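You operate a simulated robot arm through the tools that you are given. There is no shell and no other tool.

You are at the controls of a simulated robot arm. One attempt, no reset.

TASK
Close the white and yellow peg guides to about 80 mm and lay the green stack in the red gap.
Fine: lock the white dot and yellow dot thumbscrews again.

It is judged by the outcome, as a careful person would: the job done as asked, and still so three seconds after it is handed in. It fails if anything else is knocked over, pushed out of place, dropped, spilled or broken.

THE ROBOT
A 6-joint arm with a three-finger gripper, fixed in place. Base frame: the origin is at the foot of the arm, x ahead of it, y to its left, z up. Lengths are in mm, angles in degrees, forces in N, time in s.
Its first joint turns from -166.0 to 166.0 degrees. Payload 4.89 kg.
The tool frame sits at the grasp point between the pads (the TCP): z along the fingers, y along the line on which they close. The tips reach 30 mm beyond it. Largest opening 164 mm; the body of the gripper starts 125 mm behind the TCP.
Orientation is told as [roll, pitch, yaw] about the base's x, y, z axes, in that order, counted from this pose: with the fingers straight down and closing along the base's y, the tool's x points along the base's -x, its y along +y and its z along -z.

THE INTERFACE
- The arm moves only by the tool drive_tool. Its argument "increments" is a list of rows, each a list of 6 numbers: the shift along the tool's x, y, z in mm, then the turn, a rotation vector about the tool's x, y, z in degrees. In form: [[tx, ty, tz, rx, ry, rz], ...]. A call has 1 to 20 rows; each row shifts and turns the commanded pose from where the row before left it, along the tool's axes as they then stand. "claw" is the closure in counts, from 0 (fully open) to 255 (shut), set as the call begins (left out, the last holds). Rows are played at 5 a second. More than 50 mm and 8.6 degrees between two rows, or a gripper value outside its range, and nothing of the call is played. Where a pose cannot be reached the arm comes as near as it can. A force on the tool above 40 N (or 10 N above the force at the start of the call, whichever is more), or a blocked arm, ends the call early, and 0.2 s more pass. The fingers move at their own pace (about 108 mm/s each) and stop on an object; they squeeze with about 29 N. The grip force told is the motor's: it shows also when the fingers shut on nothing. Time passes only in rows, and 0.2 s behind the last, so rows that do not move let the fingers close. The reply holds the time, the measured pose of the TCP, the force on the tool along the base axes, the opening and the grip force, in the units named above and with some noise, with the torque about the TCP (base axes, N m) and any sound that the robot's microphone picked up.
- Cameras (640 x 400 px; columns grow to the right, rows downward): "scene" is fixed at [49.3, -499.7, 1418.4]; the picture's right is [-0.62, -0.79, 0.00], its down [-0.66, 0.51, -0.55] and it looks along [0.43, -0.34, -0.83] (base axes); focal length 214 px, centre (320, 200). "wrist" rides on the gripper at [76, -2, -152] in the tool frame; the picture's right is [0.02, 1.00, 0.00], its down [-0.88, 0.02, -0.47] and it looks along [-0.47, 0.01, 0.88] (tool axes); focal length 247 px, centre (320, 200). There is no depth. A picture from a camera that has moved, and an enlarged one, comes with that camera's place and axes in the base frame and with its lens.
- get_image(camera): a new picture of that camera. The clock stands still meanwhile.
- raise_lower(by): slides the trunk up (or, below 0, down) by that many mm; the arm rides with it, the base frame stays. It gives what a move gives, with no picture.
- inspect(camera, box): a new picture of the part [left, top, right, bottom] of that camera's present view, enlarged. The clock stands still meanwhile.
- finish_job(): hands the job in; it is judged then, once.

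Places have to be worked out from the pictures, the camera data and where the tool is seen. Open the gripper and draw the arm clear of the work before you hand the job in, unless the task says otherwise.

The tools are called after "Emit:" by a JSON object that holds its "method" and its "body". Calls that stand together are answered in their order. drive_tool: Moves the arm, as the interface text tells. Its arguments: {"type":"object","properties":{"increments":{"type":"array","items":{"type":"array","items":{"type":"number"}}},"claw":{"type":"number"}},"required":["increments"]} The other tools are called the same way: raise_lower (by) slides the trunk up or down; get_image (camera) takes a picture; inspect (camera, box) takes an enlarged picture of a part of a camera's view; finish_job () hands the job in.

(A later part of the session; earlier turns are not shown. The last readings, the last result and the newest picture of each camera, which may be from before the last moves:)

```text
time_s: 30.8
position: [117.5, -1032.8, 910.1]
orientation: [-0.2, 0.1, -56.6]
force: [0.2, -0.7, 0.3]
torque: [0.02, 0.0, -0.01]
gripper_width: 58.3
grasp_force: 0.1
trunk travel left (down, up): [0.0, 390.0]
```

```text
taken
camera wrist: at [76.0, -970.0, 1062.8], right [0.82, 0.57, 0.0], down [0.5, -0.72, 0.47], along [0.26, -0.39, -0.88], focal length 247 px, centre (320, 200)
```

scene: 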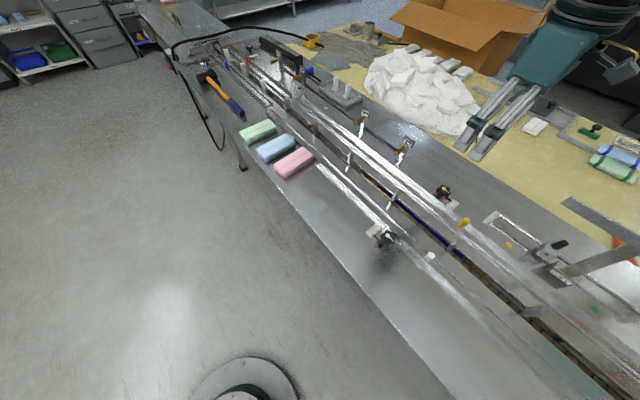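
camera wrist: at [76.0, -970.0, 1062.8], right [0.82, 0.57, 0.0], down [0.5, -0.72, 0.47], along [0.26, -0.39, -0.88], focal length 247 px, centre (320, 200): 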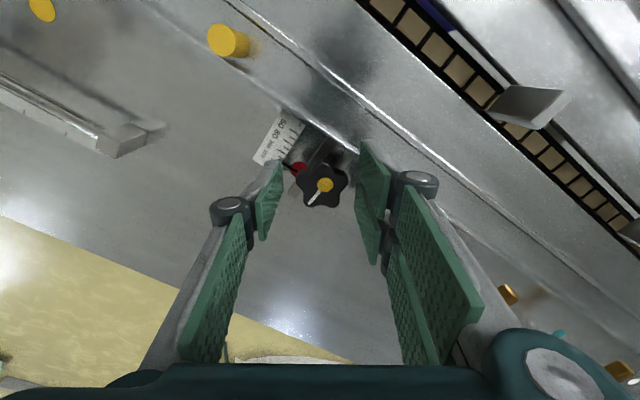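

Emit:
{"method": "inspect", "body": {"camera": "wrist", "box": [240, 90, 368, 210]}}

```text
3.33 times, centred on (304, 150) of wrist
camera zoom: at [76.0, -970.0, 1062.8], right [0.82, 0.57, 0.0], down [0.5, -0.72, 0.47], along [0.26, -0.39, -0.88], focal length 823 px, centre (373, 367)
```

zoom: 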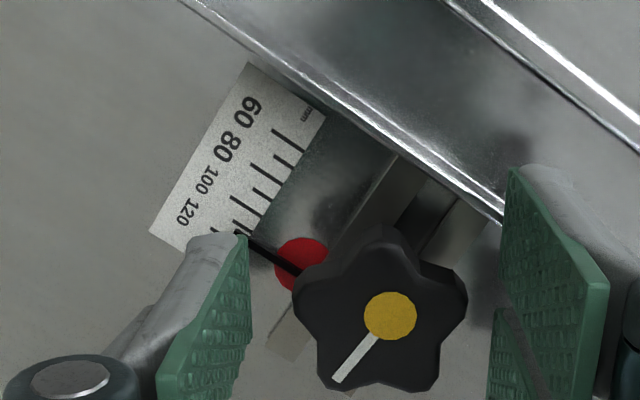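

Cross-checking three views gives a consistent knob centre ≈[122.5,−1032.3,895]; it's 3.5 mm toward tool +y now. Shifting, gripping and checking force.

Emit:
{"method": "drive_tool", "body": {"increments": [[0, 3.5, 0, 0, 0, 0], [0, 0, 0, 0, 0, 0]]}}

Emit:
{"method": "get_image", "body": {"camera": "wrist"}}

Emit:
{"method": "drive_tool", "body": {"claw": 255, "increments": [[0, 0, 0, 0, 0, 0], [0, 0, 0, 0, 0, 0], [0, 0, 0, 0, 0, 0]]}}

```text
time_s: 31.4
position: [118.7, -1031.0, 909.7]
orientation: [-0.2, 0.1, -56.6]
force: [-0.6, 0.5, -0.1]
torque: [-0.02, 0.02, 0.01]
gripper_width: 57.9
grasp_force: 0.0
trunk travel left (down, up): [0.0, 390.0]
```

```text
taken
camera wrist: at [79.0, -968.1, 1062.9], right [0.82, 0.57, 0.0], down [0.5, -0.72, 0.47], along [0.27, -0.39, -0.88], focal length 247 px, centre (320, 200)
```

wrist: 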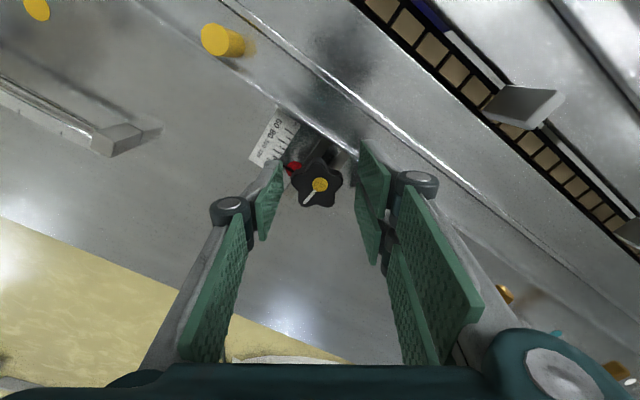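

```text
time_s: 32.2
position: [117.9, -1032.7, 909.6]
orientation: [-0.2, 0.1, -56.5]
force: [-20.4, -29.7, 10.3]
torque: [-1.1, 0.63, -0.12]
gripper_width: 37.0
grasp_force: 44.9
trunk travel left (down, up): [0.0, 390.0]
```

Emit:
{"method": "drive_tool", "body": {"increments": [[-0.5, -1.5, 0, 0, 0, 0], [0, 0, 0, 0, 0, 0]]}}

```text
time_s: 32.8
position: [118.6, -1032.4, 910.8]
orientation: [-0.3, 0.1, -56.5]
force: [-21.5, -15.5, 13.7]
torque: [-0.24, 0.61, -0.13]
gripper_width: 37.0
grasp_force: 45.0
trunk travel left (down, up): [0.0, 390.0]
```

Emit:
{"method": "drive_tool", "body": {"increments": [[0.1, -1.2, 0, 0, 0, 0], [0, 0, 0, 0, 0, 0]]}}

```text
time_s: 33.4
position: [119.2, -1031.6, 910.2]
orientation: [-0.2, 0.1, -56.5]
force: [-15.8, -1.2, 9.7]
torque: [0.27, 0.46, -0.07]
gripper_width: 36.7
grasp_force: 44.8
trunk travel left (down, up): [0.0, 390.0]
```

Emit:
{"method": "drive_tool", "body": {"increments": [[0, -0.5, 0, 0, 0, 0], [0, 0, 0, 0, 0, -6], [0, 0, 0, 0, 0, -6], [0, 0, 0, 0, 0, -6]]}}

```text
time_s: 34.4
position: [117.0, -1032.3, 909.8]
orientation: [-0.2, 0.1, -38.5]
force: [-15.1, 3.6, 2.3]
torque: [0.4, 0.56, -0.04]
gripper_width: 36.8
grasp_force: 44.9
trunk travel left (down, up): [0.0, 390.0]
```

Forces stay low. Continuing the turn.

Emit:
{"method": "drive_tool", "body": {"increments": [[0, 0, 0, 0, 0, -7], [0, 0, 0, 0, 0, -7], [0, 0, 0, 0, 0, -7], [0, 0, 0, 0, 0, -7], [0, 0, 0, 0, 0, -7]]}}

```text
time_s: 35.5
position: [116.3, -1034.4, 910.9]
orientation: [-0.3, 0.3, -9.4]
force: [-5.5, -4.4, 3.1]
torque: [-0.21, 0.43, -0.03]
gripper_width: 37.0
grasp_force: 44.8
trunk travel left (down, up): [0.0, 390.0]
stopped in row 5: the force on the tool passed its limit at 42 N (the readings are from after the stop); the commanded pose is now the measured one
```

Emit:
{"method": "drive_tool", "body": {"increments": [[0, 0, 0, 0, 0, -5], [0, 0, 0, 0, 0, -5]]}}

Emit:
{"method": "get_image", "body": {"camera": "wrist"}}

```text
time_s: 36.1
position: [115.6, -1034.6, 911.4]
orientation: [-0.3, 0.3, 0.6]
force: [-7.3, -24.8, 14.8]
torque: [-0.82, -0.19, -0.05]
gripper_width: 36.8
grasp_force: 44.6
trunk travel left (down, up): [0.0, 390.0]
```

```text
taken
camera wrist: at [42.6, -1037.0, 1063.0], right [-0.03, 1.0, -0.01], down [0.88, 0.03, 0.47], along [0.47, 0.01, -0.88], focal length 247 px, centre (320, 200)
```

wrist: 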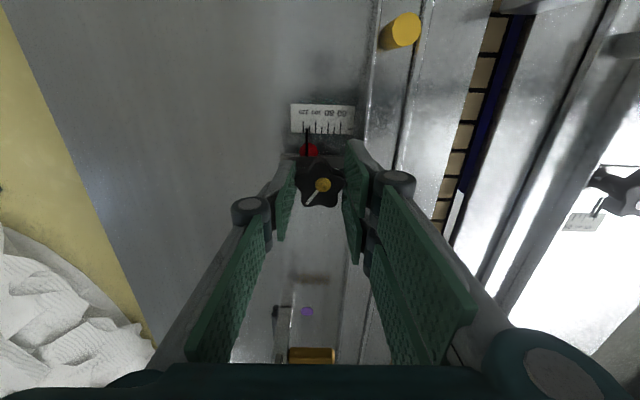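

Emit:
{"method": "drive_tool", "body": {"increments": [[0, -1.2, 0, 0, 0, 0], [0, 0, 0, 0, 0, 0]]}}

Emit:
{"method": "drive_tool", "body": {"increments": [[0, 0, 0, 0, 0, -6], [0, 0, 0, 0, 0, -6], [0, 0, 0, 0, 0, -6]]}}

```text
time_s: 36.7
position: [116.4, -1034.8, 910.2]
orientation: [-0.1, 0.3, 0.5]
force: [-11.4, -10.7, 13.4]
torque: [-0.14, 0.28, -0.04]
gripper_width: 36.5
grasp_force: 45.2
trunk travel left (down, up): [0.0, 390.0]
```

```text
time_s: 37.5
position: [116.7, -1036.0, 910.3]
orientation: [-0.2, 0.3, 18.6]
force: [-11.2, -27.9, 12.7]
torque: [-0.85, -0.37, -0.12]
gripper_width: 36.8
grasp_force: 45.0
trunk travel left (down, up): [0.0, 390.0]
```

Emit:
{"method": "drive_tool", "body": {"increments": [[0.5, -1.1, 0, 0, 0, 0], [0, -0.25, 0, 0, 0, -6], [0, -0.25, 0, 0, 0, -6], [0, -0.25, 0, 0, 0, -6]]}}

```text
time_s: 38.5
position: [118.6, -1036.5, 908.8]
orientation: [0.1, 0.2, 36.6]
force: [5.5, 13.3, -6.6]
torque: [0.61, -0.35, -0.82]
gripper_width: 37.3
grasp_force: 45.4
trunk travel left (down, up): [0.0, 390.0]
```

Torque about z jumped to −0.82 N·m: the knob seems to have reached an end stop near half a turn. Looking at it.

Emit:
{"method": "get_image", "body": {"camera": "wrist"}}

Emit:
{"method": "inspect", "body": {"camera": "wrist", "box": [260, 80, 388, 200]}}

```text
taken
camera wrist: at [61.7, -1083.4, 1062.8], right [-0.62, 0.79, 0.0], down [0.7, 0.54, 0.47], along [0.37, 0.29, -0.88], focal length 247 px, centre (320, 200)
```

wrist: 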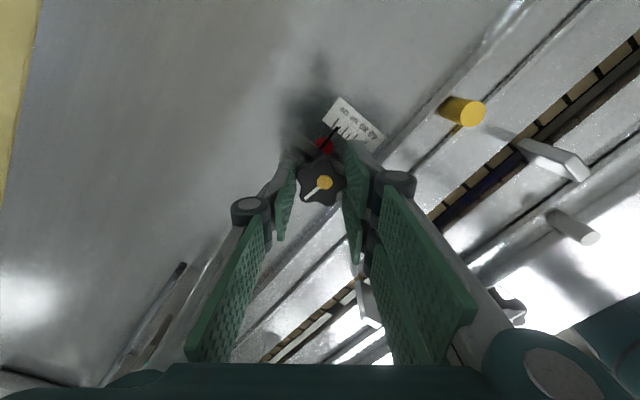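

```text
3.33 times, centred on (324, 140) of wrist
camera zoom: at [61.7, -1083.4, 1062.8], right [-0.62, 0.79, 0.0], down [0.7, 0.54, 0.47], along [0.37, 0.29, -0.88], focal length 823 px, centre (307, 400)
```

zoom: 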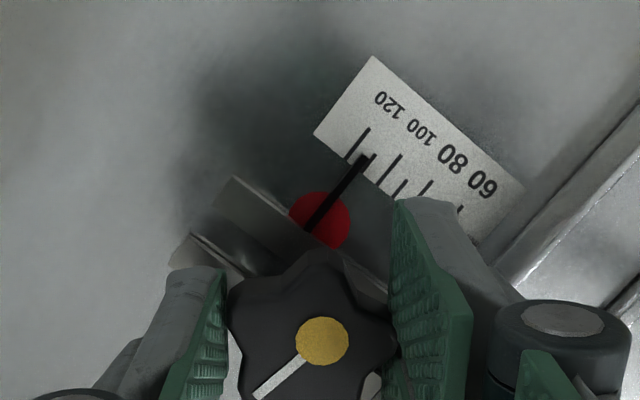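

The knob line now points about +x (≈172–180° turned) against an end stop, so it should be fully loosened. Relieving torque, releasing and rising.

Emit:
{"method": "drive_tool", "body": {"increments": [[0, 0, 0, 0, 0, 4], [0, 0, 0, 0, 0, 2]]}}

Emit:
{"method": "drive_tool", "body": {"claw": 165, "increments": [[0, 0, 0, 0, 0, 0], [0, 0, 0, 0, 0, 0], [0, 0, -20, 0, 0, 0], [0, 0, -30, 0, 0, 0], [0, 0, -30, 0, 0, 0]]}}

Emit:
{"method": "get_image", "body": {"camera": "wrist"}}

```text
time_s: 39.2
position: [119.6, -1036.3, 909.9]
orientation: [0.0, 0.3, 30.7]
force: [6.1, 8.4, -2.0]
torque: [0.14, 0.05, 0.0]
gripper_width: 37.3
grasp_force: 45.2
trunk travel left (down, up): [0.0, 390.0]
stopped in row 2: the force on the tool passed its limit at 42 N (the readings are from after the stop); the commanded pose is now the measured one
```

```text
time_s: 40.4
position: [119.2, -1036.0, 988.9]
orientation: [0.0, 0.3, 30.7]
force: [-0.1, -1.2, 0.4]
torque: [0.16, -0.03, 0.01]
gripper_width: 57.9
grasp_force: 0.0
trunk travel left (down, up): [0.0, 390.0]
```

```text
taken
camera wrist: at [57.3, -1076.9, 1142.1], right [-0.53, 0.85, 0.0], down [0.75, 0.47, 0.47], along [0.4, 0.25, -0.88], focal length 247 px, centre (320, 200)
```

wrist: 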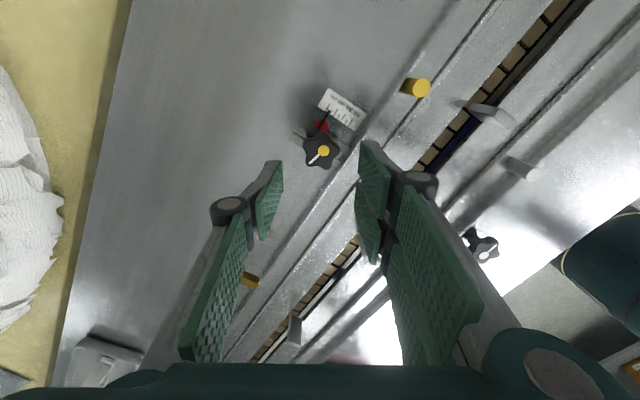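

Now rotating the tool back to yaw 0 and moving above the yellow peg (≈[19.5,−988,897]).

Emit:
{"method": "drive_tool", "body": {"increments": [[0, 0, 0, 0, 0, 7.7], [0, 0, 0, 0, 0, 7.7], [0, 0, 0, 0, 0, 7.7], [0, 0, 0, 0, 0, 7.6], [33.2, 16, 0, 0, 0, 0], [33.2, 16, 0, 0, 0, 0], [33.2, 16, 0, 0, 0, 0], [0, 0, 15, 0, 0, 0], [0, 0, 0, 0, 0, 0]]}}

Emit:
{"method": "get_image", "body": {"camera": "wrist"}}

Emit:
{"method": "inspect", "body": {"camera": "wrist", "box": [256, 120, 384, 200]}}

```text
time_s: 42.4
position: [17.1, -988.7, 975.2]
orientation: [-0.1, 0.2, -0.1]
force: [0.8, 0.2, 0.3]
torque: [-0.03, -0.03, -0.02]
gripper_width: 58.0
grasp_force: 0.0
trunk travel left (down, up): [0.0, 390.0]
```

```text
taken
camera wrist: at [-55.4, -990.1, 1127.2], right [-0.02, 1.0, 0.0], down [0.88, 0.02, 0.47], along [0.47, 0.01, -0.88], focal length 247 px, centre (320, 200)
```

wrist: 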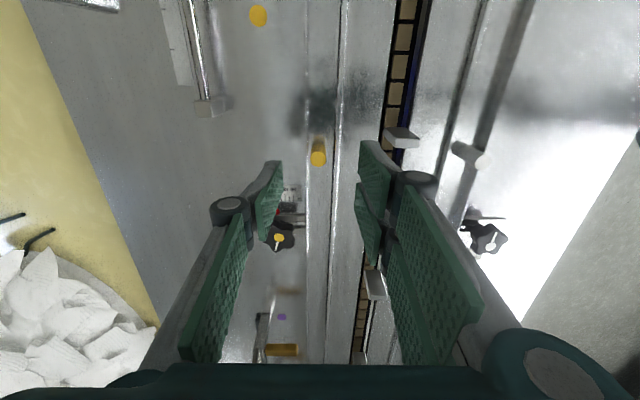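

```text
5.00 times, centred on (320, 160) of wrist
camera zoom: at [-55.4, -990.1, 1127.2], right [-0.02, 1.0, 0.0], down [0.88, 0.02, 0.47], along [0.47, 0.01, -0.88], focal length 1235 px, centre (320, 400)
```

zoom: 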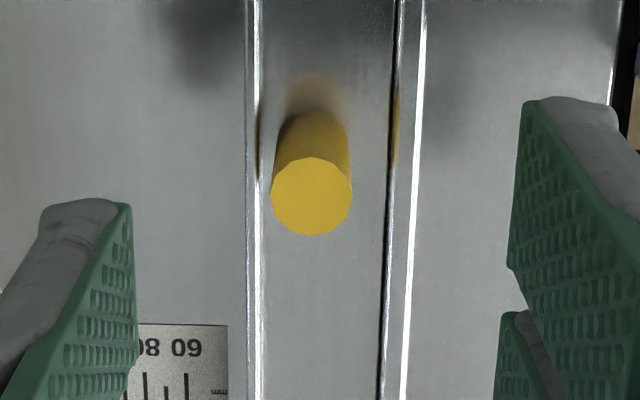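

Peg is ~2 mm off the tool axis; correcting by (−2.2,−2) and descending to z≈910.

Emit:
{"method": "drive_tool", "body": {"increments": [[-2.2, -2, 10, 0, 0, 0], [0, 0, 20, 0, 0, 0], [0, 0, 20, 0, 0, 0], [0, 0, 15, 0, 0, 0], [0, 0, 0, 0, 0, 0]]}}

Emit:
{"method": "get_image", "body": {"camera": "wrist"}}

```text
time_s: 43.6
position: [20.7, -989.5, 909.0]
orientation: [-0.2, 0.3, -0.1]
force: [0.0, 0.4, -0.3]
torque: [0.0, 0.0, 0.04]
gripper_width: 57.9
grasp_force: 0.1
trunk travel left (down, up): [0.0, 390.0]
```

```text
taken
camera wrist: at [-53.2, -992.0, 1061.5], right [-0.02, 1.0, 0.0], down [0.88, 0.02, 0.47], along [0.47, 0.01, -0.88], focal length 247 px, centre (320, 200)
```

wrist: 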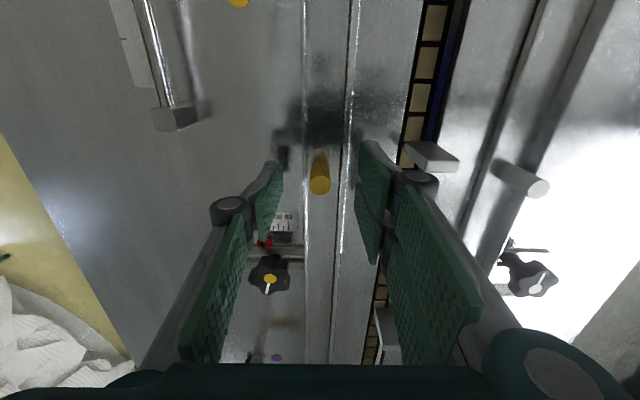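

Peg is centred between the pads. Gripping it and pulling the yellow guide toward +y in small steps.

Emit:
{"method": "drive_tool", "body": {"claw": 255, "increments": [[0, 0, 0, 0, 0, 0], [0, 0, 0, 0, 0, 0], [0, 0, 0, 0, 0, 0]]}}

Emit:
{"method": "drive_tool", "body": {"increments": [[0, 1, 0, 0, 0, 0], [0, 1, 0, 0, 0, 0], [0, 1, 0, 0, 0, 0]]}}

Emit:
{"method": "get_image", "body": {"camera": "wrist"}}

```text
time_s: 44.4
position: [21.2, -990.1, 908.5]
orientation: [-0.2, 0.2, 0.1]
force: [-1.3, -0.6, -1.2]
torque: [-0.04, -0.02, -0.07]
gripper_width: 13.8
grasp_force: 44.9
trunk travel left (down, up): [0.0, 390.0]
```

```text
time_s: 45.2
position: [20.3, -988.0, 909.3]
orientation: [-0.2, 0.3, 0.0]
force: [-7.0, -0.9, -12.6]
torque: [-0.05, 0.18, -0.03]
gripper_width: 14.2
grasp_force: 45.1
trunk travel left (down, up): [0.0, 390.0]
```

```text
taken
camera wrist: at [-53.2, -989.6, 1061.5], right [-0.02, 1.0, 0.0], down [0.88, 0.02, 0.47], along [0.47, 0.01, -0.88], focal length 247 px, centre (320, 200)
```

wrist: 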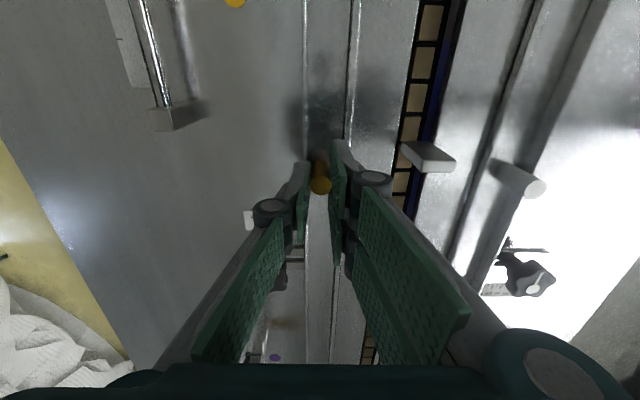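

The guide slides freely now (negligible y force). Continuing to a total of ~15 mm, then checking the scale.

Emit:
{"method": "drive_tool", "body": {"increments": [[0, 2, 0, 0, 0, 0], [0, 2, 0, 0, 0, 0], [0, 2, 0, 0, 0, 0], [0, 2, 0, 0, 0, 0], [0, 2, 0, 0, 0, 0], [0, 2, 0, 0, 0, 0], [0, 0, 0, 0, 0, 0]]}}

Emit:
{"method": "get_image", "body": {"camera": "wrist"}}

Emit:
{"method": "get_image", "body": {"camera": "scene"}}

```text
time_s: 46.8
position: [20.3, -977.8, 909.5]
orientation: [0.0, 0.2, 0.0]
force: [-10.1, -0.5, -28.2]
torque: [-0.08, 0.26, -0.03]
gripper_width: 13.9
grasp_force: 45.3
trunk travel left (down, up): [0.0, 390.0]
```

```text
taken
camera wrist: at [-53.2, -978.2, 1061.6], right [-0.02, 1.0, 0.0], down [0.88, 0.02, 0.47], along [0.47, 0.01, -0.88], focal length 247 px, centre (320, 200)
```

wrist: 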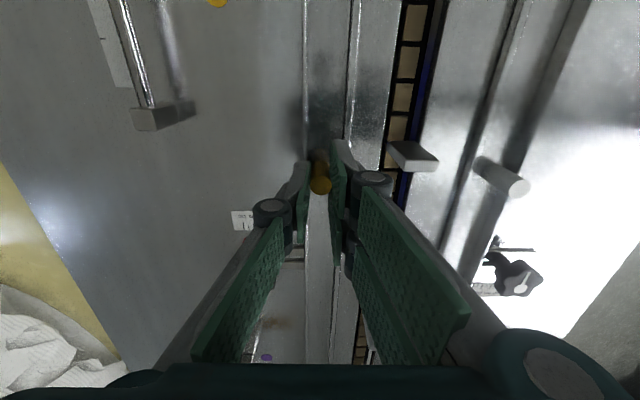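

```text
taken
```

scene: 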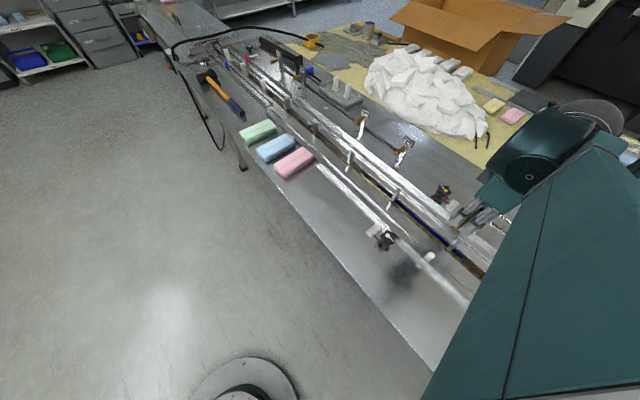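

Emit:
{"method": "inspect", "body": {"camera": "scene", "box": [424, 180, 472, 210]}}

Emit:
{"method": "inspect", "body": {"camera": "wrist", "box": [220, 180, 340, 280]}}

```text
13.33 times, centred on (448, 195) of scene
camera zoom: at [49.3, -499.7, 1418.4], right [-0.62, -0.79, 0.0], down [-0.66, 0.51, -0.55], along [0.43, -0.34, -0.83], focal length 2860 px, centre (-1387, 267)
```

zoom: 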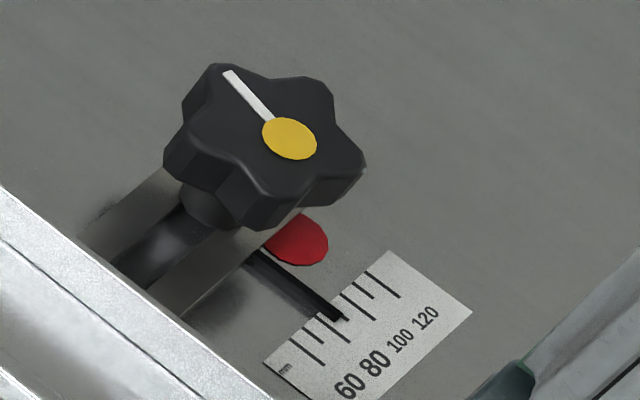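

```text
4.00 times, centred on (280, 230) of wrist
camera zoom: at [-53.2, -978.2, 1061.6], right [-0.02, 1.0, 0.0], down [0.88, 0.02, 0.47], along [0.47, 0.01, -0.88], focal length 988 px, centre (480, 80)
```

zoom: 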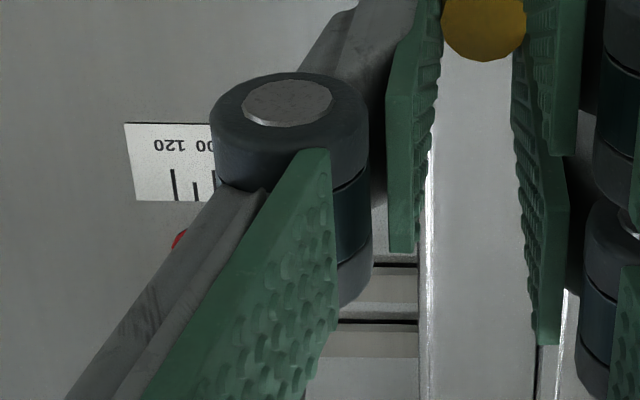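

Emit:
{"method": "inspect", "body": {"camera": "scene", "box": [440, 196, 462, 210]}}

```text
16.00 times, centred on (451, 203) of scene
camera zoom: at [49.3, -499.7, 1418.4], right [-0.62, -0.79, 0.0], down [-0.66, 0.51, -0.55], along [0.43, -0.34, -0.83], focal length 3432 px, centre (-1776, 152)
```

zoom: 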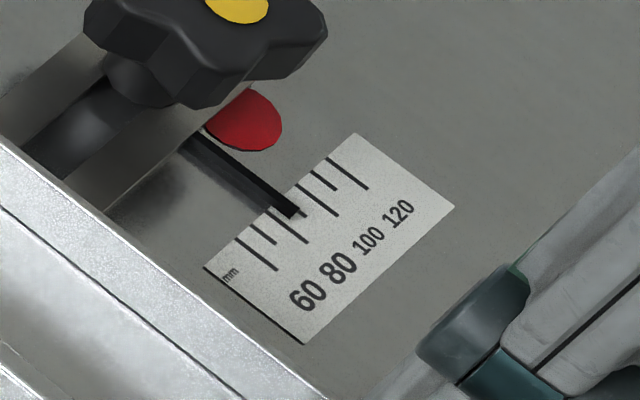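

The pointer reads ≈87 by the scene view. Moving ~3 mm more (and easing the downward pull), then re-reading.

Emit:
{"method": "drive_tool", "body": {"increments": [[0, 1, 0.5, 0, 0, 0], [0, 1, 0.3, 0, 0, 0], [0, 1, 0.2, 0, 0, 0], [0, 0, 0, 0, 0, 0]]}}

Emit:
{"method": "inspect", "body": {"camera": "scene", "box": [440, 196, 462, 210]}}

```text
time_s: 47.8
position: [20.2, -973.5, 908.8]
orientation: [0.0, 0.3, 0.1]
force: [-11.0, -1.0, -8.7]
torque: [-0.02, 0.25, -0.03]
gripper_width: 13.7
grasp_force: 44.8
trunk travel left (down, up): [0.0, 390.0]
```

```text
16.00 times, centred on (451, 203) of scene
camera zoom: at [49.3, -499.7, 1418.4], right [-0.62, -0.79, 0.0], down [-0.66, 0.51, -0.55], along [0.43, -0.34, -0.83], focal length 3432 px, centre (-1776, 152)
```

zoom: 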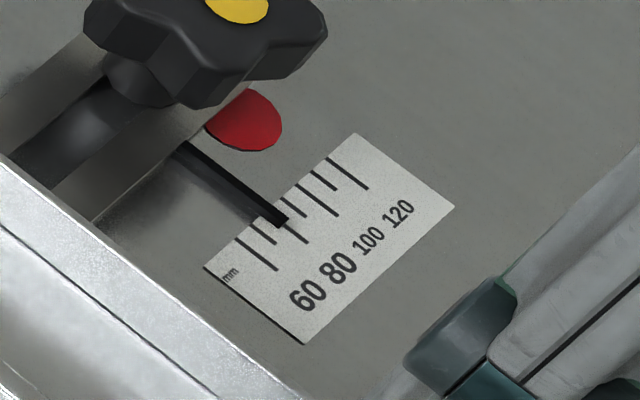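

By scene view it reads ≈80, but the raised pointer has parallax, so I'll release the peg, rise and read the scale from above with the wrist camera.

Emit:
{"method": "drive_tool", "body": {"claw": 165, "increments": [[0, 0, 0, 0, 0, 0], [0, 0, 0, 0, 0, 0], [0, 0, -20, 0, 0, 0], [0, 0, -30, 0, 0, 0], [0, 0, -30, 0, 0, 0], [-14, -34, -20, 0, 0, 0], [-14, -34, -20, 0, 0, 0], [0, 0, 0, 0, 0, 0]]}}

Emit:
{"method": "get_image", "body": {"camera": "wrist"}}

```text
time_s: 49.6
position: [48.2, -1040.8, 1028.7]
orientation: [0.0, 0.2, 0.1]
force: [0.0, 0.3, -0.1]
torque: [-0.05, -0.05, 0.01]
gripper_width: 57.8
grasp_force: 0.3
trunk travel left (down, up): [0.0, 390.0]
```

```text
taken
camera wrist: at [-24.7, -1042.4, 1182.4], right [-0.02, 1.0, 0.0], down [0.88, 0.02, 0.47], along [0.47, 0.01, -0.88], focal length 247 px, centre (320, 200)
```

wrist: 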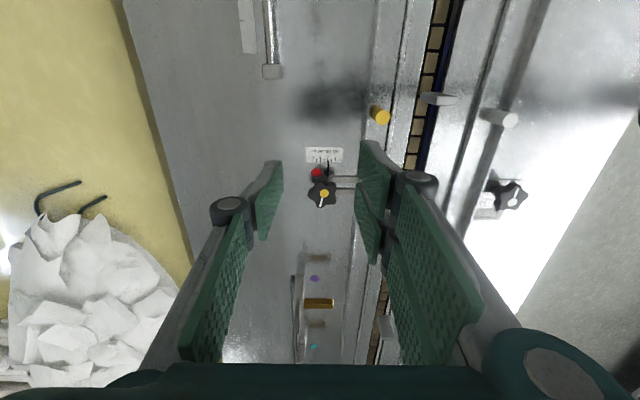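

Emit:
{"method": "inspect", "body": {"camera": "wrist", "box": [296, 135, 360, 175]}}

Emit:
{"method": "inspect", "body": {"camera": "wrist", "box": [290, 140, 386, 215]}}

```text
10.00 times, centred on (328, 155) of wrist
camera zoom: at [-24.7, -1042.4, 1182.4], right [-0.02, 1.0, 0.0], down [0.88, 0.02, 0.47], along [0.47, 0.01, -0.88], focal length 2470 px, centre (240, 650)
```

zoom: 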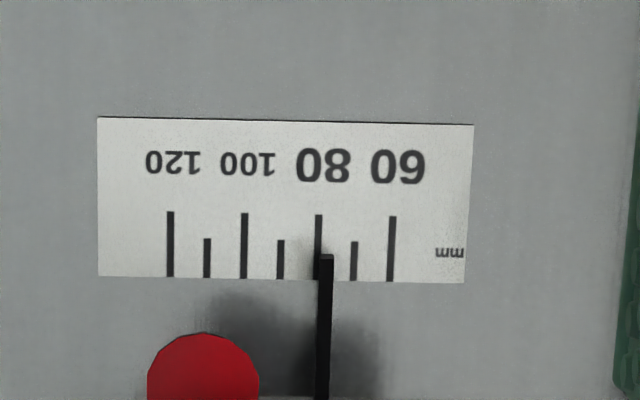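

```text
5.33 times, centred on (338, 178) of wrist
camera zoom: at [-24.7, -1042.4, 1182.4], right [-0.02, 1.0, 0.0], down [0.88, 0.02, 0.47], along [0.47, 0.01, -0.88], focal length 1317 px, centre (224, 320)
```

zoom: 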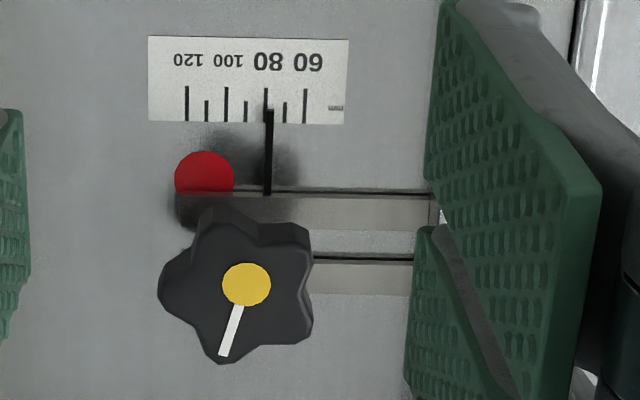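

From above it reads ≈77.5. I'll go back to the peg and move the guide 1.3 mm the other way to hit 80.

Emit:
{"method": "drive_tool", "body": {"increments": [[14, 34, 20, 0, 0, 0], [14, 34, 20, 0, 0, 0], [0, 0, 30, 0, 0, 0], [0, 0, 30, 0, 0, 0], [0, 0, 20, 0, 0, 0], [0, 0, 0, 0, 0, 0]]}}

Emit:
{"method": "drive_tool", "body": {"claw": 255, "increments": [[0, 0, 0, 0, 0, 0], [0, 0, 0, 0, 0, 0], [0, 0, 0, 0, 0, 0]]}}

Emit:
{"method": "drive_tool", "body": {"increments": [[0, -0.7, 0, 0, 0, 0], [0, -0.6, 0, 0, 0, 0], [0, 0, 0, 0, 0, 0]]}}

Emit:
{"method": "inspect", "body": {"camera": "scene", "box": [440, 196, 462, 210]}}

```text
time_s: 51.0
position: [20.1, -969.9, 909.7]
orientation: [-0.1, 0.2, 0.0]
force: [-0.8, -0.4, 0.8]
torque: [-0.01, 0.02, -0.01]
gripper_width: 58.0
grasp_force: 0.0
trunk travel left (down, up): [0.0, 390.0]
```

```text
time_s: 51.8
position: [21.0, -970.4, 909.1]
orientation: [-0.2, 0.3, 0.0]
force: [0.0, 1.3, -5.5]
torque: [0.03, -0.02, 0.04]
gripper_width: 14.2
grasp_force: 44.9
trunk travel left (down, up): [0.0, 390.0]
```

```text
time_s: 52.6
position: [20.9, -971.3, 909.2]
orientation: [-0.1, 0.2, -0.1]
force: [-6.1, 1.7, -5.9]
torque: [0.03, 0.15, 0.0]
gripper_width: 13.8
grasp_force: 44.7
trunk travel left (down, up): [0.0, 390.0]
```

```text
16.00 times, centred on (451, 203) of scene
camera zoom: at [49.3, -499.7, 1418.4], right [-0.62, -0.79, 0.0], down [-0.66, 0.51, -0.55], along [0.43, -0.34, -0.83], focal length 3432 px, centre (-1776, 152)
```

zoom: 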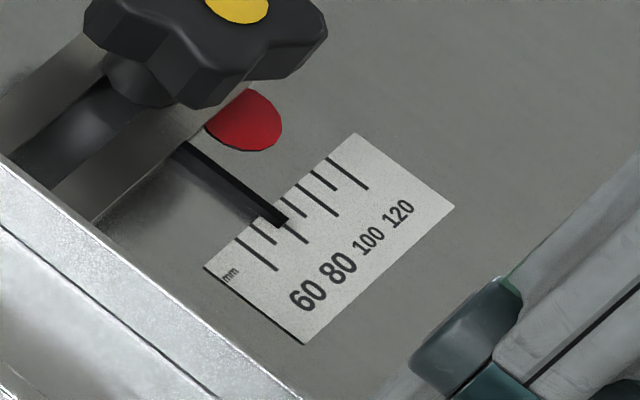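

Emit:
{"method": "drive_tool", "body": {"increments": [[0, -0.6, 0, 0, 0, 0], [0, -0.6, 0, 0, 0, 0], [0, 0, 0, 0, 0, 0]]}}

Emit:
{"method": "inspect", "body": {"camera": "scene", "box": [440, 196, 462, 210]}}

```text
time_s: 53.4
position: [18.9, -974.9, 909.4]
orientation: [-0.1, 0.2, -0.1]
force: [-16.0, 0.7, 0.0]
torque: [0.07, 0.69, 0.05]
gripper_width: 14.1
grasp_force: 44.8
trunk travel left (down, up): [0.0, 390.0]
```

```text
16.00 times, centred on (451, 203) of scene
camera zoom: at [49.3, -499.7, 1418.4], right [-0.62, -0.79, 0.0], down [-0.66, 0.51, -0.55], along [0.43, -0.34, -0.83], focal length 3432 px, centre (-1776, 152)
```

zoom: 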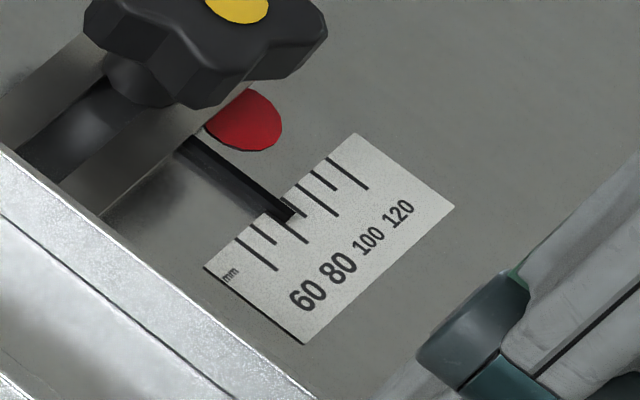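

Now ≈81 after parallax correction. Releasing, rising and reading from above.

Emit:
{"method": "drive_tool", "body": {"claw": 165, "increments": [[0, 0, 0, 0, 0, 0], [0, 0, 0, 0, 0, 0], [0, 0, -20, 0, 0, 0], [0, 0, -30, 0, 0, 0], [0, 0, -30, 0, 0, 0], [-14, -34, -20, 0, 0, 0], [-14, -32, -20, 0, 0, 0], [0, 0, 0, 0, 0, 0]]}}

Emit:
{"method": "inspect", "body": {"camera": "wrist", "box": [296, 135, 360, 175]}}

```text
time_s: 55.2
position: [50.0, -1039.3, 1029.9]
orientation: [0.0, 0.2, 0.1]
force: [0.4, 0.7, 0.0]
torque: [-0.04, -0.02, 0.02]
gripper_width: 57.8
grasp_force: 0.0
trunk travel left (down, up): [0.0, 390.0]
```

```text
10.00 times, centred on (328, 155) of wrist
camera zoom: at [-24.2, -1041.4, 1182.7], right [-0.02, 1.0, 0.0], down [0.88, 0.02, 0.47], along [0.47, 0.01, -0.88], focal length 2470 px, centre (240, 650)
```

zoom: 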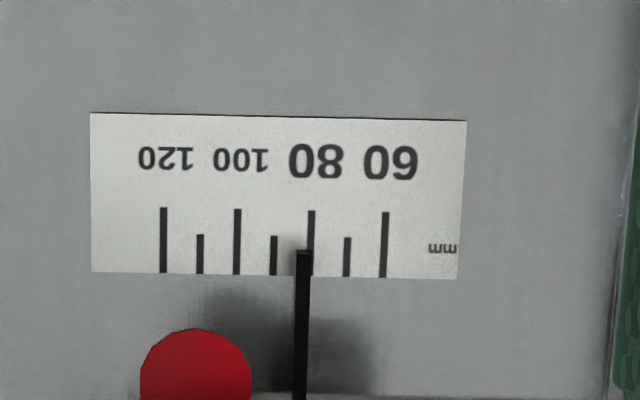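

Reads ≈82. One more nudge of +1.1 mm to bring it to 80.

Emit:
{"method": "drive_tool", "body": {"increments": [[14, 34, 20, 0, 0, 0], [14, 32, 20, 0, 0, 0], [0, 0, 30, 0, 0, 0], [0, 0, 30, 0, 0, 0], [0, 0, 20, 0, 0, 0], [0, 0, 0, 0, 0, 0]]}}

Emit:
{"method": "drive_tool", "body": {"claw": 255, "increments": [[0, 0, 0, 0, 0, 0], [0, 0, 0, 0, 0, 0], [0, 0, 0, 0, 0, 0], [0, 0.6, 0, 0, 0, 0], [0, 0.5, 0, 0, 0, 0], [0, 0, 0, 0, 0, 0]]}}

Emit:
{"method": "drive_tool", "body": {"claw": 165, "increments": [[0, 0, 0, 0, 0, 0], [0, 0, 0, 0, 0, 0], [0, 0, -20, 0, 0, 0], [0, 0, -30, 0, 0, 0], [0, 0, -30, 0, 0, 0], [-14, -34, -20, 0, 0, 0], [-14, -32, -20, 0, 0, 0], [0, 0, 0, 0, 0, 0]]}}

Emit:
{"method": "inspect", "body": {"camera": "wrist", "box": [296, 135, 360, 175]}}

Emit:
{"method": "get_image", "body": {"camera": "wrist"}}

```text
time_s: 56.6
position: [19.0, -972.8, 908.9]
orientation: [-0.2, 0.2, -0.1]
force: [0.3, 1.1, 0.1]
torque: [-0.01, 0.0, -0.01]
gripper_width: 57.8
grasp_force: 0.0
trunk travel left (down, up): [0.0, 390.0]
```

```text
time_s: 58.0
position: [19.3, -973.9, 909.1]
orientation: [-0.1, 0.2, -0.1]
force: [-15.7, -1.9, -2.5]
torque: [-0.08, 0.51, 0.04]
gripper_width: 13.9
grasp_force: 44.8
trunk travel left (down, up): [0.0, 390.0]
```

```text
time_s: 59.8
position: [48.9, -1039.3, 1032.7]
orientation: [-0.1, 0.2, 0.0]
force: [0.0, 0.4, 0.6]
torque: [-0.04, -0.01, 0.01]
gripper_width: 58.0
grasp_force: 0.1
trunk travel left (down, up): [0.0, 390.0]
```

```text
10.00 times, centred on (328, 155) of wrist
camera zoom: at [-25.3, -1040.7, 1185.3], right [-0.02, 1.0, 0.0], down [0.88, 0.02, 0.47], along [0.47, 0.01, -0.88], focal length 2470 px, centre (240, 650)
```

zoom: 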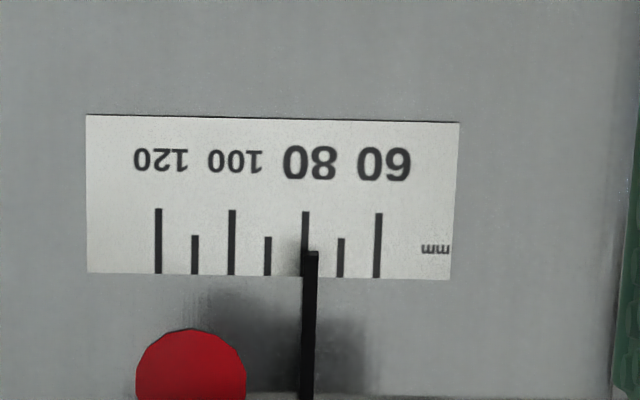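

```text
taken
camera wrist: at [-25.3, -1040.7, 1185.3], right [-0.02, 1.0, 0.0], down [0.88, 0.02, 0.47], along [0.47, 0.01, -0.88], focal length 247 px, centre (320, 200)
```

wrist: 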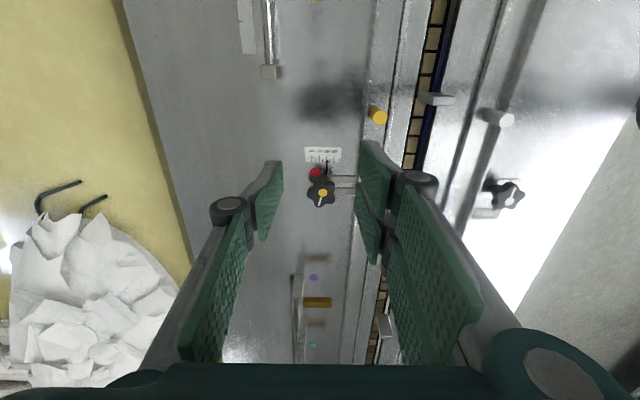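

Yellow guide reads ≈79. Now to relock its knob; zooming to locate the knob centre and lobe orientation.

Emit:
{"method": "inspect", "body": {"camera": "wrist", "box": [288, 165, 352, 215]}}

```text
8.00 times, centred on (320, 190) of wrist
camera zoom: at [-25.3, -1040.7, 1185.3], right [-0.02, 1.0, 0.0], down [0.88, 0.02, 0.47], along [0.47, 0.01, -0.88], focal length 1976 px, centre (320, 280)
```

zoom: 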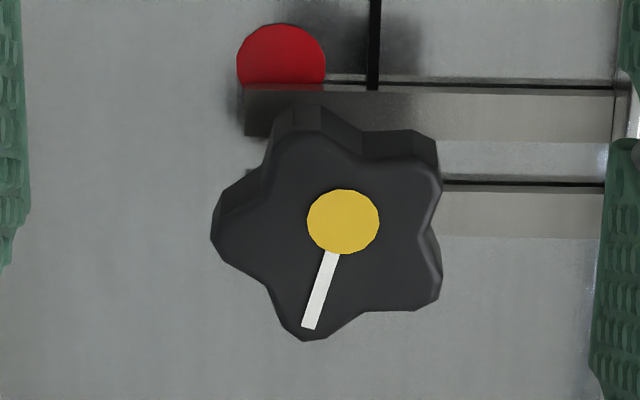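

The knob is at ≈164° from its locked pose, offset (67,4.7) mm from the tool. Moving over it, turning the tool to yaw ≈56° to match the lobes, and lowering to z≈960 for a check.

Emit:
{"method": "drive_tool", "body": {"increments": [[-33.7, 2.3, 0, 0, 0, 0], [-33.7, 2.3, 0, 0, 0, 0], [0, 0, 0, 0, 0, -8.06], [0, 0, 0, 0, 0, -8.06], [0, 0, 0, 0, 0, -8.06], [0, 0, 0, 0, 0, -8.06], [0, 0, 0, 0, 0, -8.06], [0, 0, 0, 0, 0, -8.06], [0, 0, 0, 0, 0, -8.06], [0, 0, 35, 0, 0, 0], [0, 0, 35, 0, 0, 0], [0, 0, 0, 0, 0, 0]]}}

Emit:
{"method": "inspect", "body": {"camera": "wrist", "box": [240, 120, 400, 220]}}

```text
time_s: 62.4
position: [114.9, -1034.4, 959.1]
orientation: [0.1, 0.2, 56.4]
force: [0.0, 1.2, 0.7]
torque: [-0.02, -0.01, 0.0]
gripper_width: 57.9
grasp_force: 0.0
trunk travel left (down, up): [0.0, 390.0]
```

```text
4.00 times, centred on (320, 170) of wrist
camera zoom: at [76.0, -1099.4, 1112.0], right [-0.84, 0.54, 0.0], down [0.47, 0.75, 0.47], along [0.25, 0.4, -0.88], focal length 988 px, centre (320, 320)
```

zoom: 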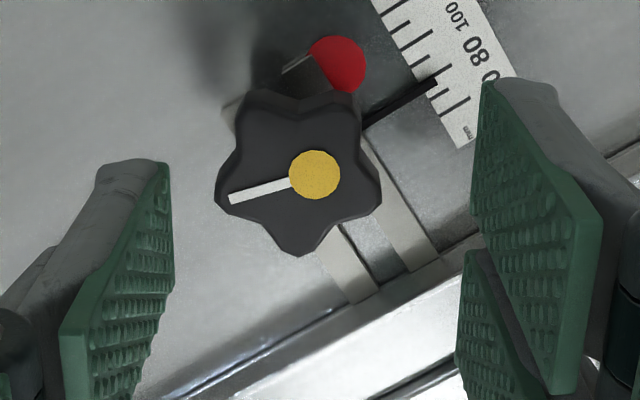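

The dot is not on the axis – the star's centroid is ~5 mm off it toward the line. The star centre is 5.5 mm to tool −y; shifting and lowering.

Emit:
{"method": "drive_tool", "body": {"increments": [[-0.5, -5.3, 0, 0, 0, 0], [0, 0, 20, 0, 0, 0], [0, 0, 0, 0, 0, 0]]}}

Emit:
{"method": "inspect", "body": {"camera": "wrist", "box": [240, 120, 400, 220]}}

```text
time_s: 63.2
position: [119.2, -1038.0, 940.2]
orientation: [0.1, 0.2, 56.5]
force: [1.1, -0.3, 0.4]
torque: [-0.03, 0.02, 0.0]
gripper_width: 57.9
grasp_force: 0.1
trunk travel left (down, up): [0.0, 390.0]
```

```text
4.00 times, centred on (320, 170) of wrist
camera zoom: at [81.7, -1102.2, 1093.1], right [-0.84, 0.54, 0.0], down [0.47, 0.74, 0.47], along [0.25, 0.4, -0.88], focal length 988 px, centre (320, 320)
```

zoom: 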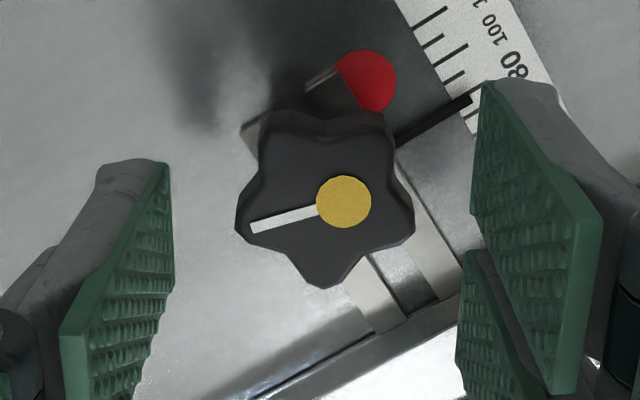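

Star centre now lines up (321,168.5 vs expected 320.6,169.6). Descending to z≈908 and gripping.

Emit:
{"method": "drive_tool", "body": {"increments": [[0, 0, 16, 0, 0, 0], [0, 0, 15, 0, 0, 0], [0, 0, 0, 0, 0, 0]]}}

Emit:
{"method": "drive_tool", "body": {"claw": 255, "increments": [[0, 0, 0, 0, 0, 0], [0, 0, 0, 0, 0, 0], [0, 0, 0, 0, 0, 0]]}}

Emit:
{"method": "drive_tool", "body": {"increments": [[0, 0, 0, 0, 0, 7], [0, 0, 0, 0, 0, 7], [0, 0, 0, 0, 0, 7]]}}

```text
time_s: 64.0
position: [120.7, -1038.0, 908.0]
orientation: [0.0, 0.3, 56.3]
force: [-0.1, -0.1, 0.8]
torque: [-0.02, -0.01, 0.01]
gripper_width: 58.0
grasp_force: 0.1
trunk travel left (down, up): [0.0, 390.0]
```

```text
time_s: 64.9
position: [115.9, -1037.4, 909.1]
orientation: [0.4, 0.1, 56.4]
force: [-3.0, 6.0, -0.8]
torque: [0.21, 0.18, 0.02]
gripper_width: 36.9
grasp_force: 44.6
trunk travel left (down, up): [0.0, 390.0]
stopped in row 3: the force on the tool passed its limit at 41 N (the readings are from after the stop); the commanded pose is now the measured one
```

```text
time_s: 65.7
position: [118.2, -1036.8, 908.4]
orientation: [0.2, 0.2, 35.2]
force: [-11.0, 18.8, -3.3]
torque: [1.1, -0.16, 0.04]
gripper_width: 37.3
grasp_force: 45.0
trunk travel left (down, up): [0.0, 390.0]
```

Turning smoothly. Nulling the side force and continuing clockwise.

Emit:
{"method": "drive_tool", "body": {"increments": [[-0.1, 0.9, 0, 0, 0, 0], [0, 0, 0, 0, 0, 7], [0, 0, 0, 0, 0, 7], [0, 0, 0, 0, 0, 7]]}}

Emit:
{"method": "drive_tool", "body": {"increments": [[0, 0, 0, 0, 0, 0]]}}

```text
time_s: 66.7
position: [117.9, -1035.9, 908.7]
orientation: [0.2, 0.2, 14.2]
force: [-15.4, 31.5, -4.0]
torque: [0.94, 0.49, 0.13]
gripper_width: 36.8
grasp_force: 44.9
trunk travel left (down, up): [0.0, 390.0]
```

```text
time_s: 67.1
position: [117.5, -1034.7, 908.5]
orientation: [0.2, 0.3, 14.3]
force: [-17.7, 40.6, -9.2]
torque: [0.97, 0.5, 0.13]
gripper_width: 36.9
grasp_force: 45.2
trunk travel left (down, up): [0.0, 390.0]
```

Emit:
{"method": "drive_tool", "body": {"increments": [[0.3, 1, 0, 0, 0, 0], [0, 0.8, 0, 0, 0, 0], [0, 0, 0, 0, 0, 0]]}}

Emit:
{"method": "drive_tool", "body": {"increments": [[0, 0.3, 0, 0, 0, 7], [0, 0.3, 0, 0, 0, 7]]}}

```text
time_s: 67.9
position: [117.4, -1035.9, 908.7]
orientation: [0.0, 0.3, 14.3]
force: [-12.7, 15.1, -4.7]
torque: [0.16, 0.29, 0.05]
gripper_width: 36.8
grasp_force: 44.7
trunk travel left (down, up): [0.0, 390.0]
```

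```text
time_s: 68.5
position: [117.5, -1035.6, 909.8]
orientation: [-0.2, 0.3, 0.3]
force: [-7.4, 0.5, 4.1]
torque: [-0.04, 0.36, 0.01]
gripper_width: 37.0
grasp_force: 44.9
trunk travel left (down, up): [0.0, 390.0]
```

Forces are low again. Continuing clockwise.

Emit:
{"method": "drive_tool", "body": {"increments": [[0, 0.2, 0, 0, 0, 7], [0, 0.2, 0, 0, 0, 7], [0, 0.2, 0, 0, 0, 7], [0, 0.2, 0, 0, 0, 7]]}}

Emit:
{"method": "drive_tool", "body": {"increments": [[0, 0, 0, 0, 0, 0]]}}

```text
time_s: 69.5
position: [118.1, -1034.3, 907.6]
orientation: [-0.2, 0.2, -27.8]
force: [-5.7, -12.4, 12.1]
torque: [-0.19, 0.68, -0.05]
gripper_width: 37.0
grasp_force: 45.2
trunk travel left (down, up): [0.0, 390.0]
```

```text
time_s: 69.9
position: [117.6, -1034.2, 908.0]
orientation: [-0.3, 0.2, -27.7]
force: [-5.9, -16.3, 13.4]
torque: [-0.57, 0.17, -0.03]
gripper_width: 36.9
grasp_force: 45.2
trunk travel left (down, up): [0.0, 390.0]
```

Emit:
{"method": "drive_tool", "body": {"increments": [[-0.3, -0.6, 0, 0, 0, 0], [0, 0.1, 0, 0, 0, 7], [0, 0.1, 0, 0, 0, 7], [0, 0.1, 0, 0, 0, 7], [0, 0.1, 0, 0, 0, 7]]}}

Emit:
{"method": "drive_tool", "body": {"increments": [[0, 0, 0, 0, 0, 0]]}}

```text
time_s: 71.1
position: [119.6, -1032.9, 907.9]
orientation: [-0.2, 0.3, -55.7]
force: [-0.6, 14.3, 2.4]
torque: [0.28, -0.19, 0.02]
gripper_width: 36.7
grasp_force: 45.1
trunk travel left (down, up): [0.0, 390.0]
```

```text
time_s: 71.5
position: [119.0, -1032.9, 907.9]
orientation: [-0.2, 0.3, -55.8]
force: [-0.8, 26.9, -6.2]
torque: [0.75, -0.06, 0.1]
gripper_width: 36.8
grasp_force: 45.6
trunk travel left (down, up): [0.0, 390.0]
```

Emit:
{"method": "drive_tool", "body": {"increments": [[0.9, 0.6, 0, 0, 0, 0], [0, 0.2, 0, 0, 0, 7], [0, 0.2, 0, 0, 0, 7], [0, 0.2, 0, 0, 0, 7]]}}

Emit:
{"method": "drive_tool", "body": {"increments": [[0, 0, 0, 0, 0, 0]]}}

Emit:
{"method": "get_image", "body": {"camera": "wrist"}}

```text
time_s: 72.5
position: [119.4, -1032.6, 907.7]
orientation: [-0.3, -0.1, -76.8]
force: [9.7, 12.1, -0.9]
torque: [1.07, -0.13, 0.03]
gripper_width: 37.0
grasp_force: 45.3
trunk travel left (down, up): [0.0, 390.0]
```

```text
time_s: 72.9
position: [118.6, -1032.1, 908.8]
orientation: [-0.3, -0.1, -76.6]
force: [11.8, 8.4, 0.6]
torque: [0.05, -0.47, 0.07]
gripper_width: 36.9
grasp_force: 44.7
trunk travel left (down, up): [0.0, 390.0]
```

```text
taken
camera wrist: at [103.0, -958.9, 1060.9], right [0.97, 0.25, -0.01], down [0.22, -0.85, 0.47], along [0.11, -0.46, -0.88], focal length 247 px, centre (320, 200)
```

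wrist: 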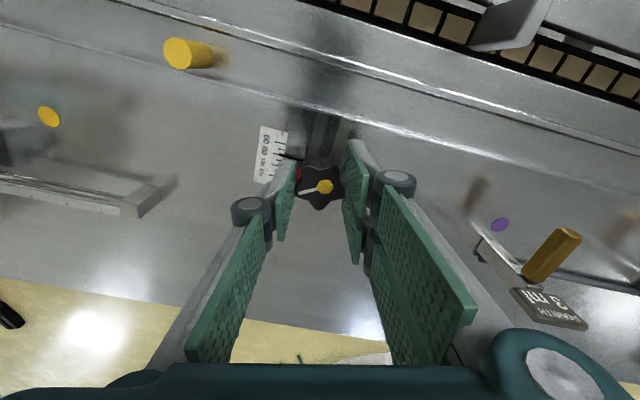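

Emit:
{"method": "drive_tool", "body": {"increments": [[0, 0.2, 0, 0, 0, 7], [0, 0.2, 0, 0, 0, 7]]}}

Emit:
{"method": "drive_tool", "body": {"increments": [[0, 0.2, 0, 0, 0, 5], [0, 0.2, 0, 0, 0, 5]]}}

```text
time_s: 73.5
position: [120.1, -1032.2, 908.1]
orientation: [-0.3, 0.0, -90.7]
force: [18.7, 0.2, 4.2]
torque: [0.73, -0.62, 0.02]
gripper_width: 36.7
grasp_force: 45.1
trunk travel left (down, up): [0.0, 390.0]
```

```text
time_s: 74.1
position: [121.0, -1033.0, 908.6]
orientation: [-0.3, -0.1, -100.7]
force: [27.1, -7.5, 15.2]
torque: [0.5, -1.01, 0.08]
gripper_width: 36.7
grasp_force: 45.0
trunk travel left (down, up): [0.0, 390.0]
```

Emit:
{"method": "drive_tool", "body": {"increments": [[-0.1, 1.2, 0, 0, 0, 0], [0, 0.2, 0, 0, 0, 5], [0, 0.2, 0, 0, 0, 5]]}}

Emit:
{"method": "get_image", "body": {"camera": "wrist"}}

```text
time_s: 74.9
position: [121.0, -1032.0, 907.6]
orientation: [-0.3, 0.0, -110.6]
force: [15.9, 3.2, 12.3]
torque: [0.05, -0.35, 1.22]
gripper_width: 36.9
grasp_force: 45.0
trunk travel left (down, up): [0.0, 390.0]
```

```text
taken
camera wrist: at [149.4, -961.0, 1060.5], right [0.94, -0.33, -0.01], down [-0.29, -0.83, 0.47], along [-0.16, -0.45, -0.88], focal length 247 px, centre (320, 200)
```

wrist: 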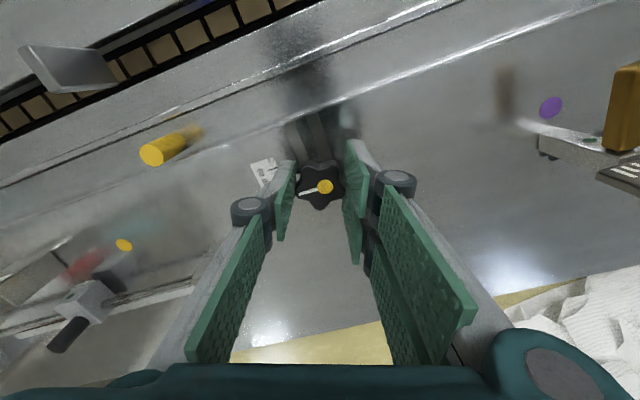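

Torque +1.22 N·m: the knob has come up against its tight stop and the line points back to −x. One slight extra tightening, then release and rise to verify.

Emit:
{"method": "drive_tool", "body": {"increments": [[0, 0, 0, 0, 0, 3], [0, 0, 0, 0, 0, 0]]}}

Emit:
{"method": "drive_tool", "body": {"claw": 165, "increments": [[0, 0, 0, 0, 0, 0], [0, 0, 0, 0, 0, 0], [0, 0, -20, 0, 0, 0], [0, 0, -30, 0, 0, 0], [0, 0, -30, 0, 0, 0], [0, 0, -20, 0, 0, 0]]}}

Emit:
{"method": "get_image", "body": {"camera": "wrist"}}

Emit:
{"method": "inspect", "body": {"camera": "wrist", "box": [256, 120, 384, 200]}}

```text
time_s: 75.5
position: [120.6, -1032.5, 907.4]
orientation: [-0.3, -0.2, -113.6]
force: [12.7, 0.0, 8.9]
torque: [-0.04, -0.09, 1.17]
gripper_width: 37.5
grasp_force: 44.8
trunk travel left (down, up): [0.0, 390.0]
```

```text
time_s: 76.9
position: [122.9, -1031.3, 1008.6]
orientation: [-0.3, -0.1, -113.7]
force: [0.3, 0.3, -0.3]
torque: [0.08, 0.01, -0.01]
gripper_width: 57.9
grasp_force: 0.0
trunk travel left (down, up): [0.0, 390.0]
```

```text
taken
camera wrist: at [153.8, -962.0, 1160.7], right [0.92, -0.38, 0.0], down [-0.33, -0.81, 0.47], along [-0.19, -0.44, -0.88], focal length 247 px, centre (320, 200)
```

wrist: 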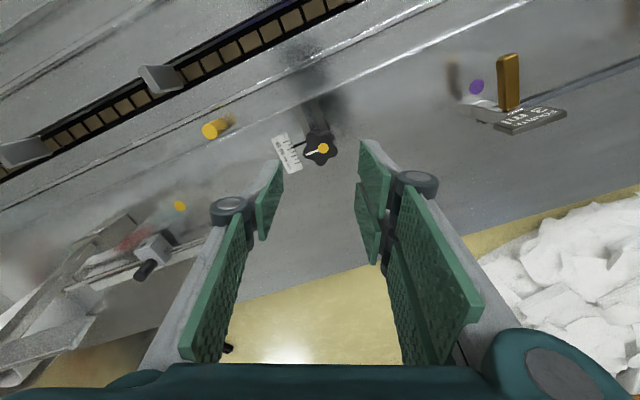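

```text
5.00 times, centred on (320, 160) of wrist
camera zoom: at [153.8, -962.0, 1160.7], right [0.92, -0.38, 0.0], down [-0.33, -0.81, 0.47], along [-0.19, -0.44, -0.88], focal length 1235 px, centre (320, 400)
```

zoom: 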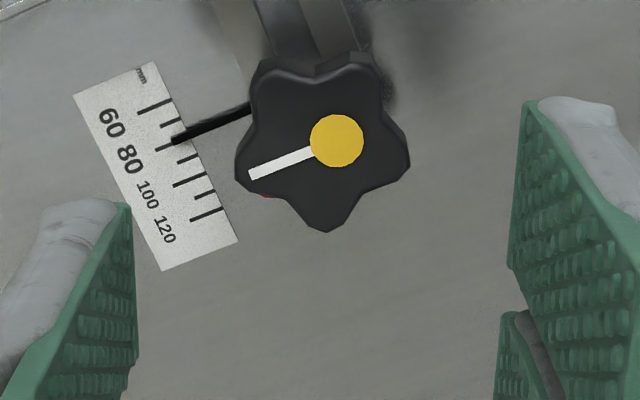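

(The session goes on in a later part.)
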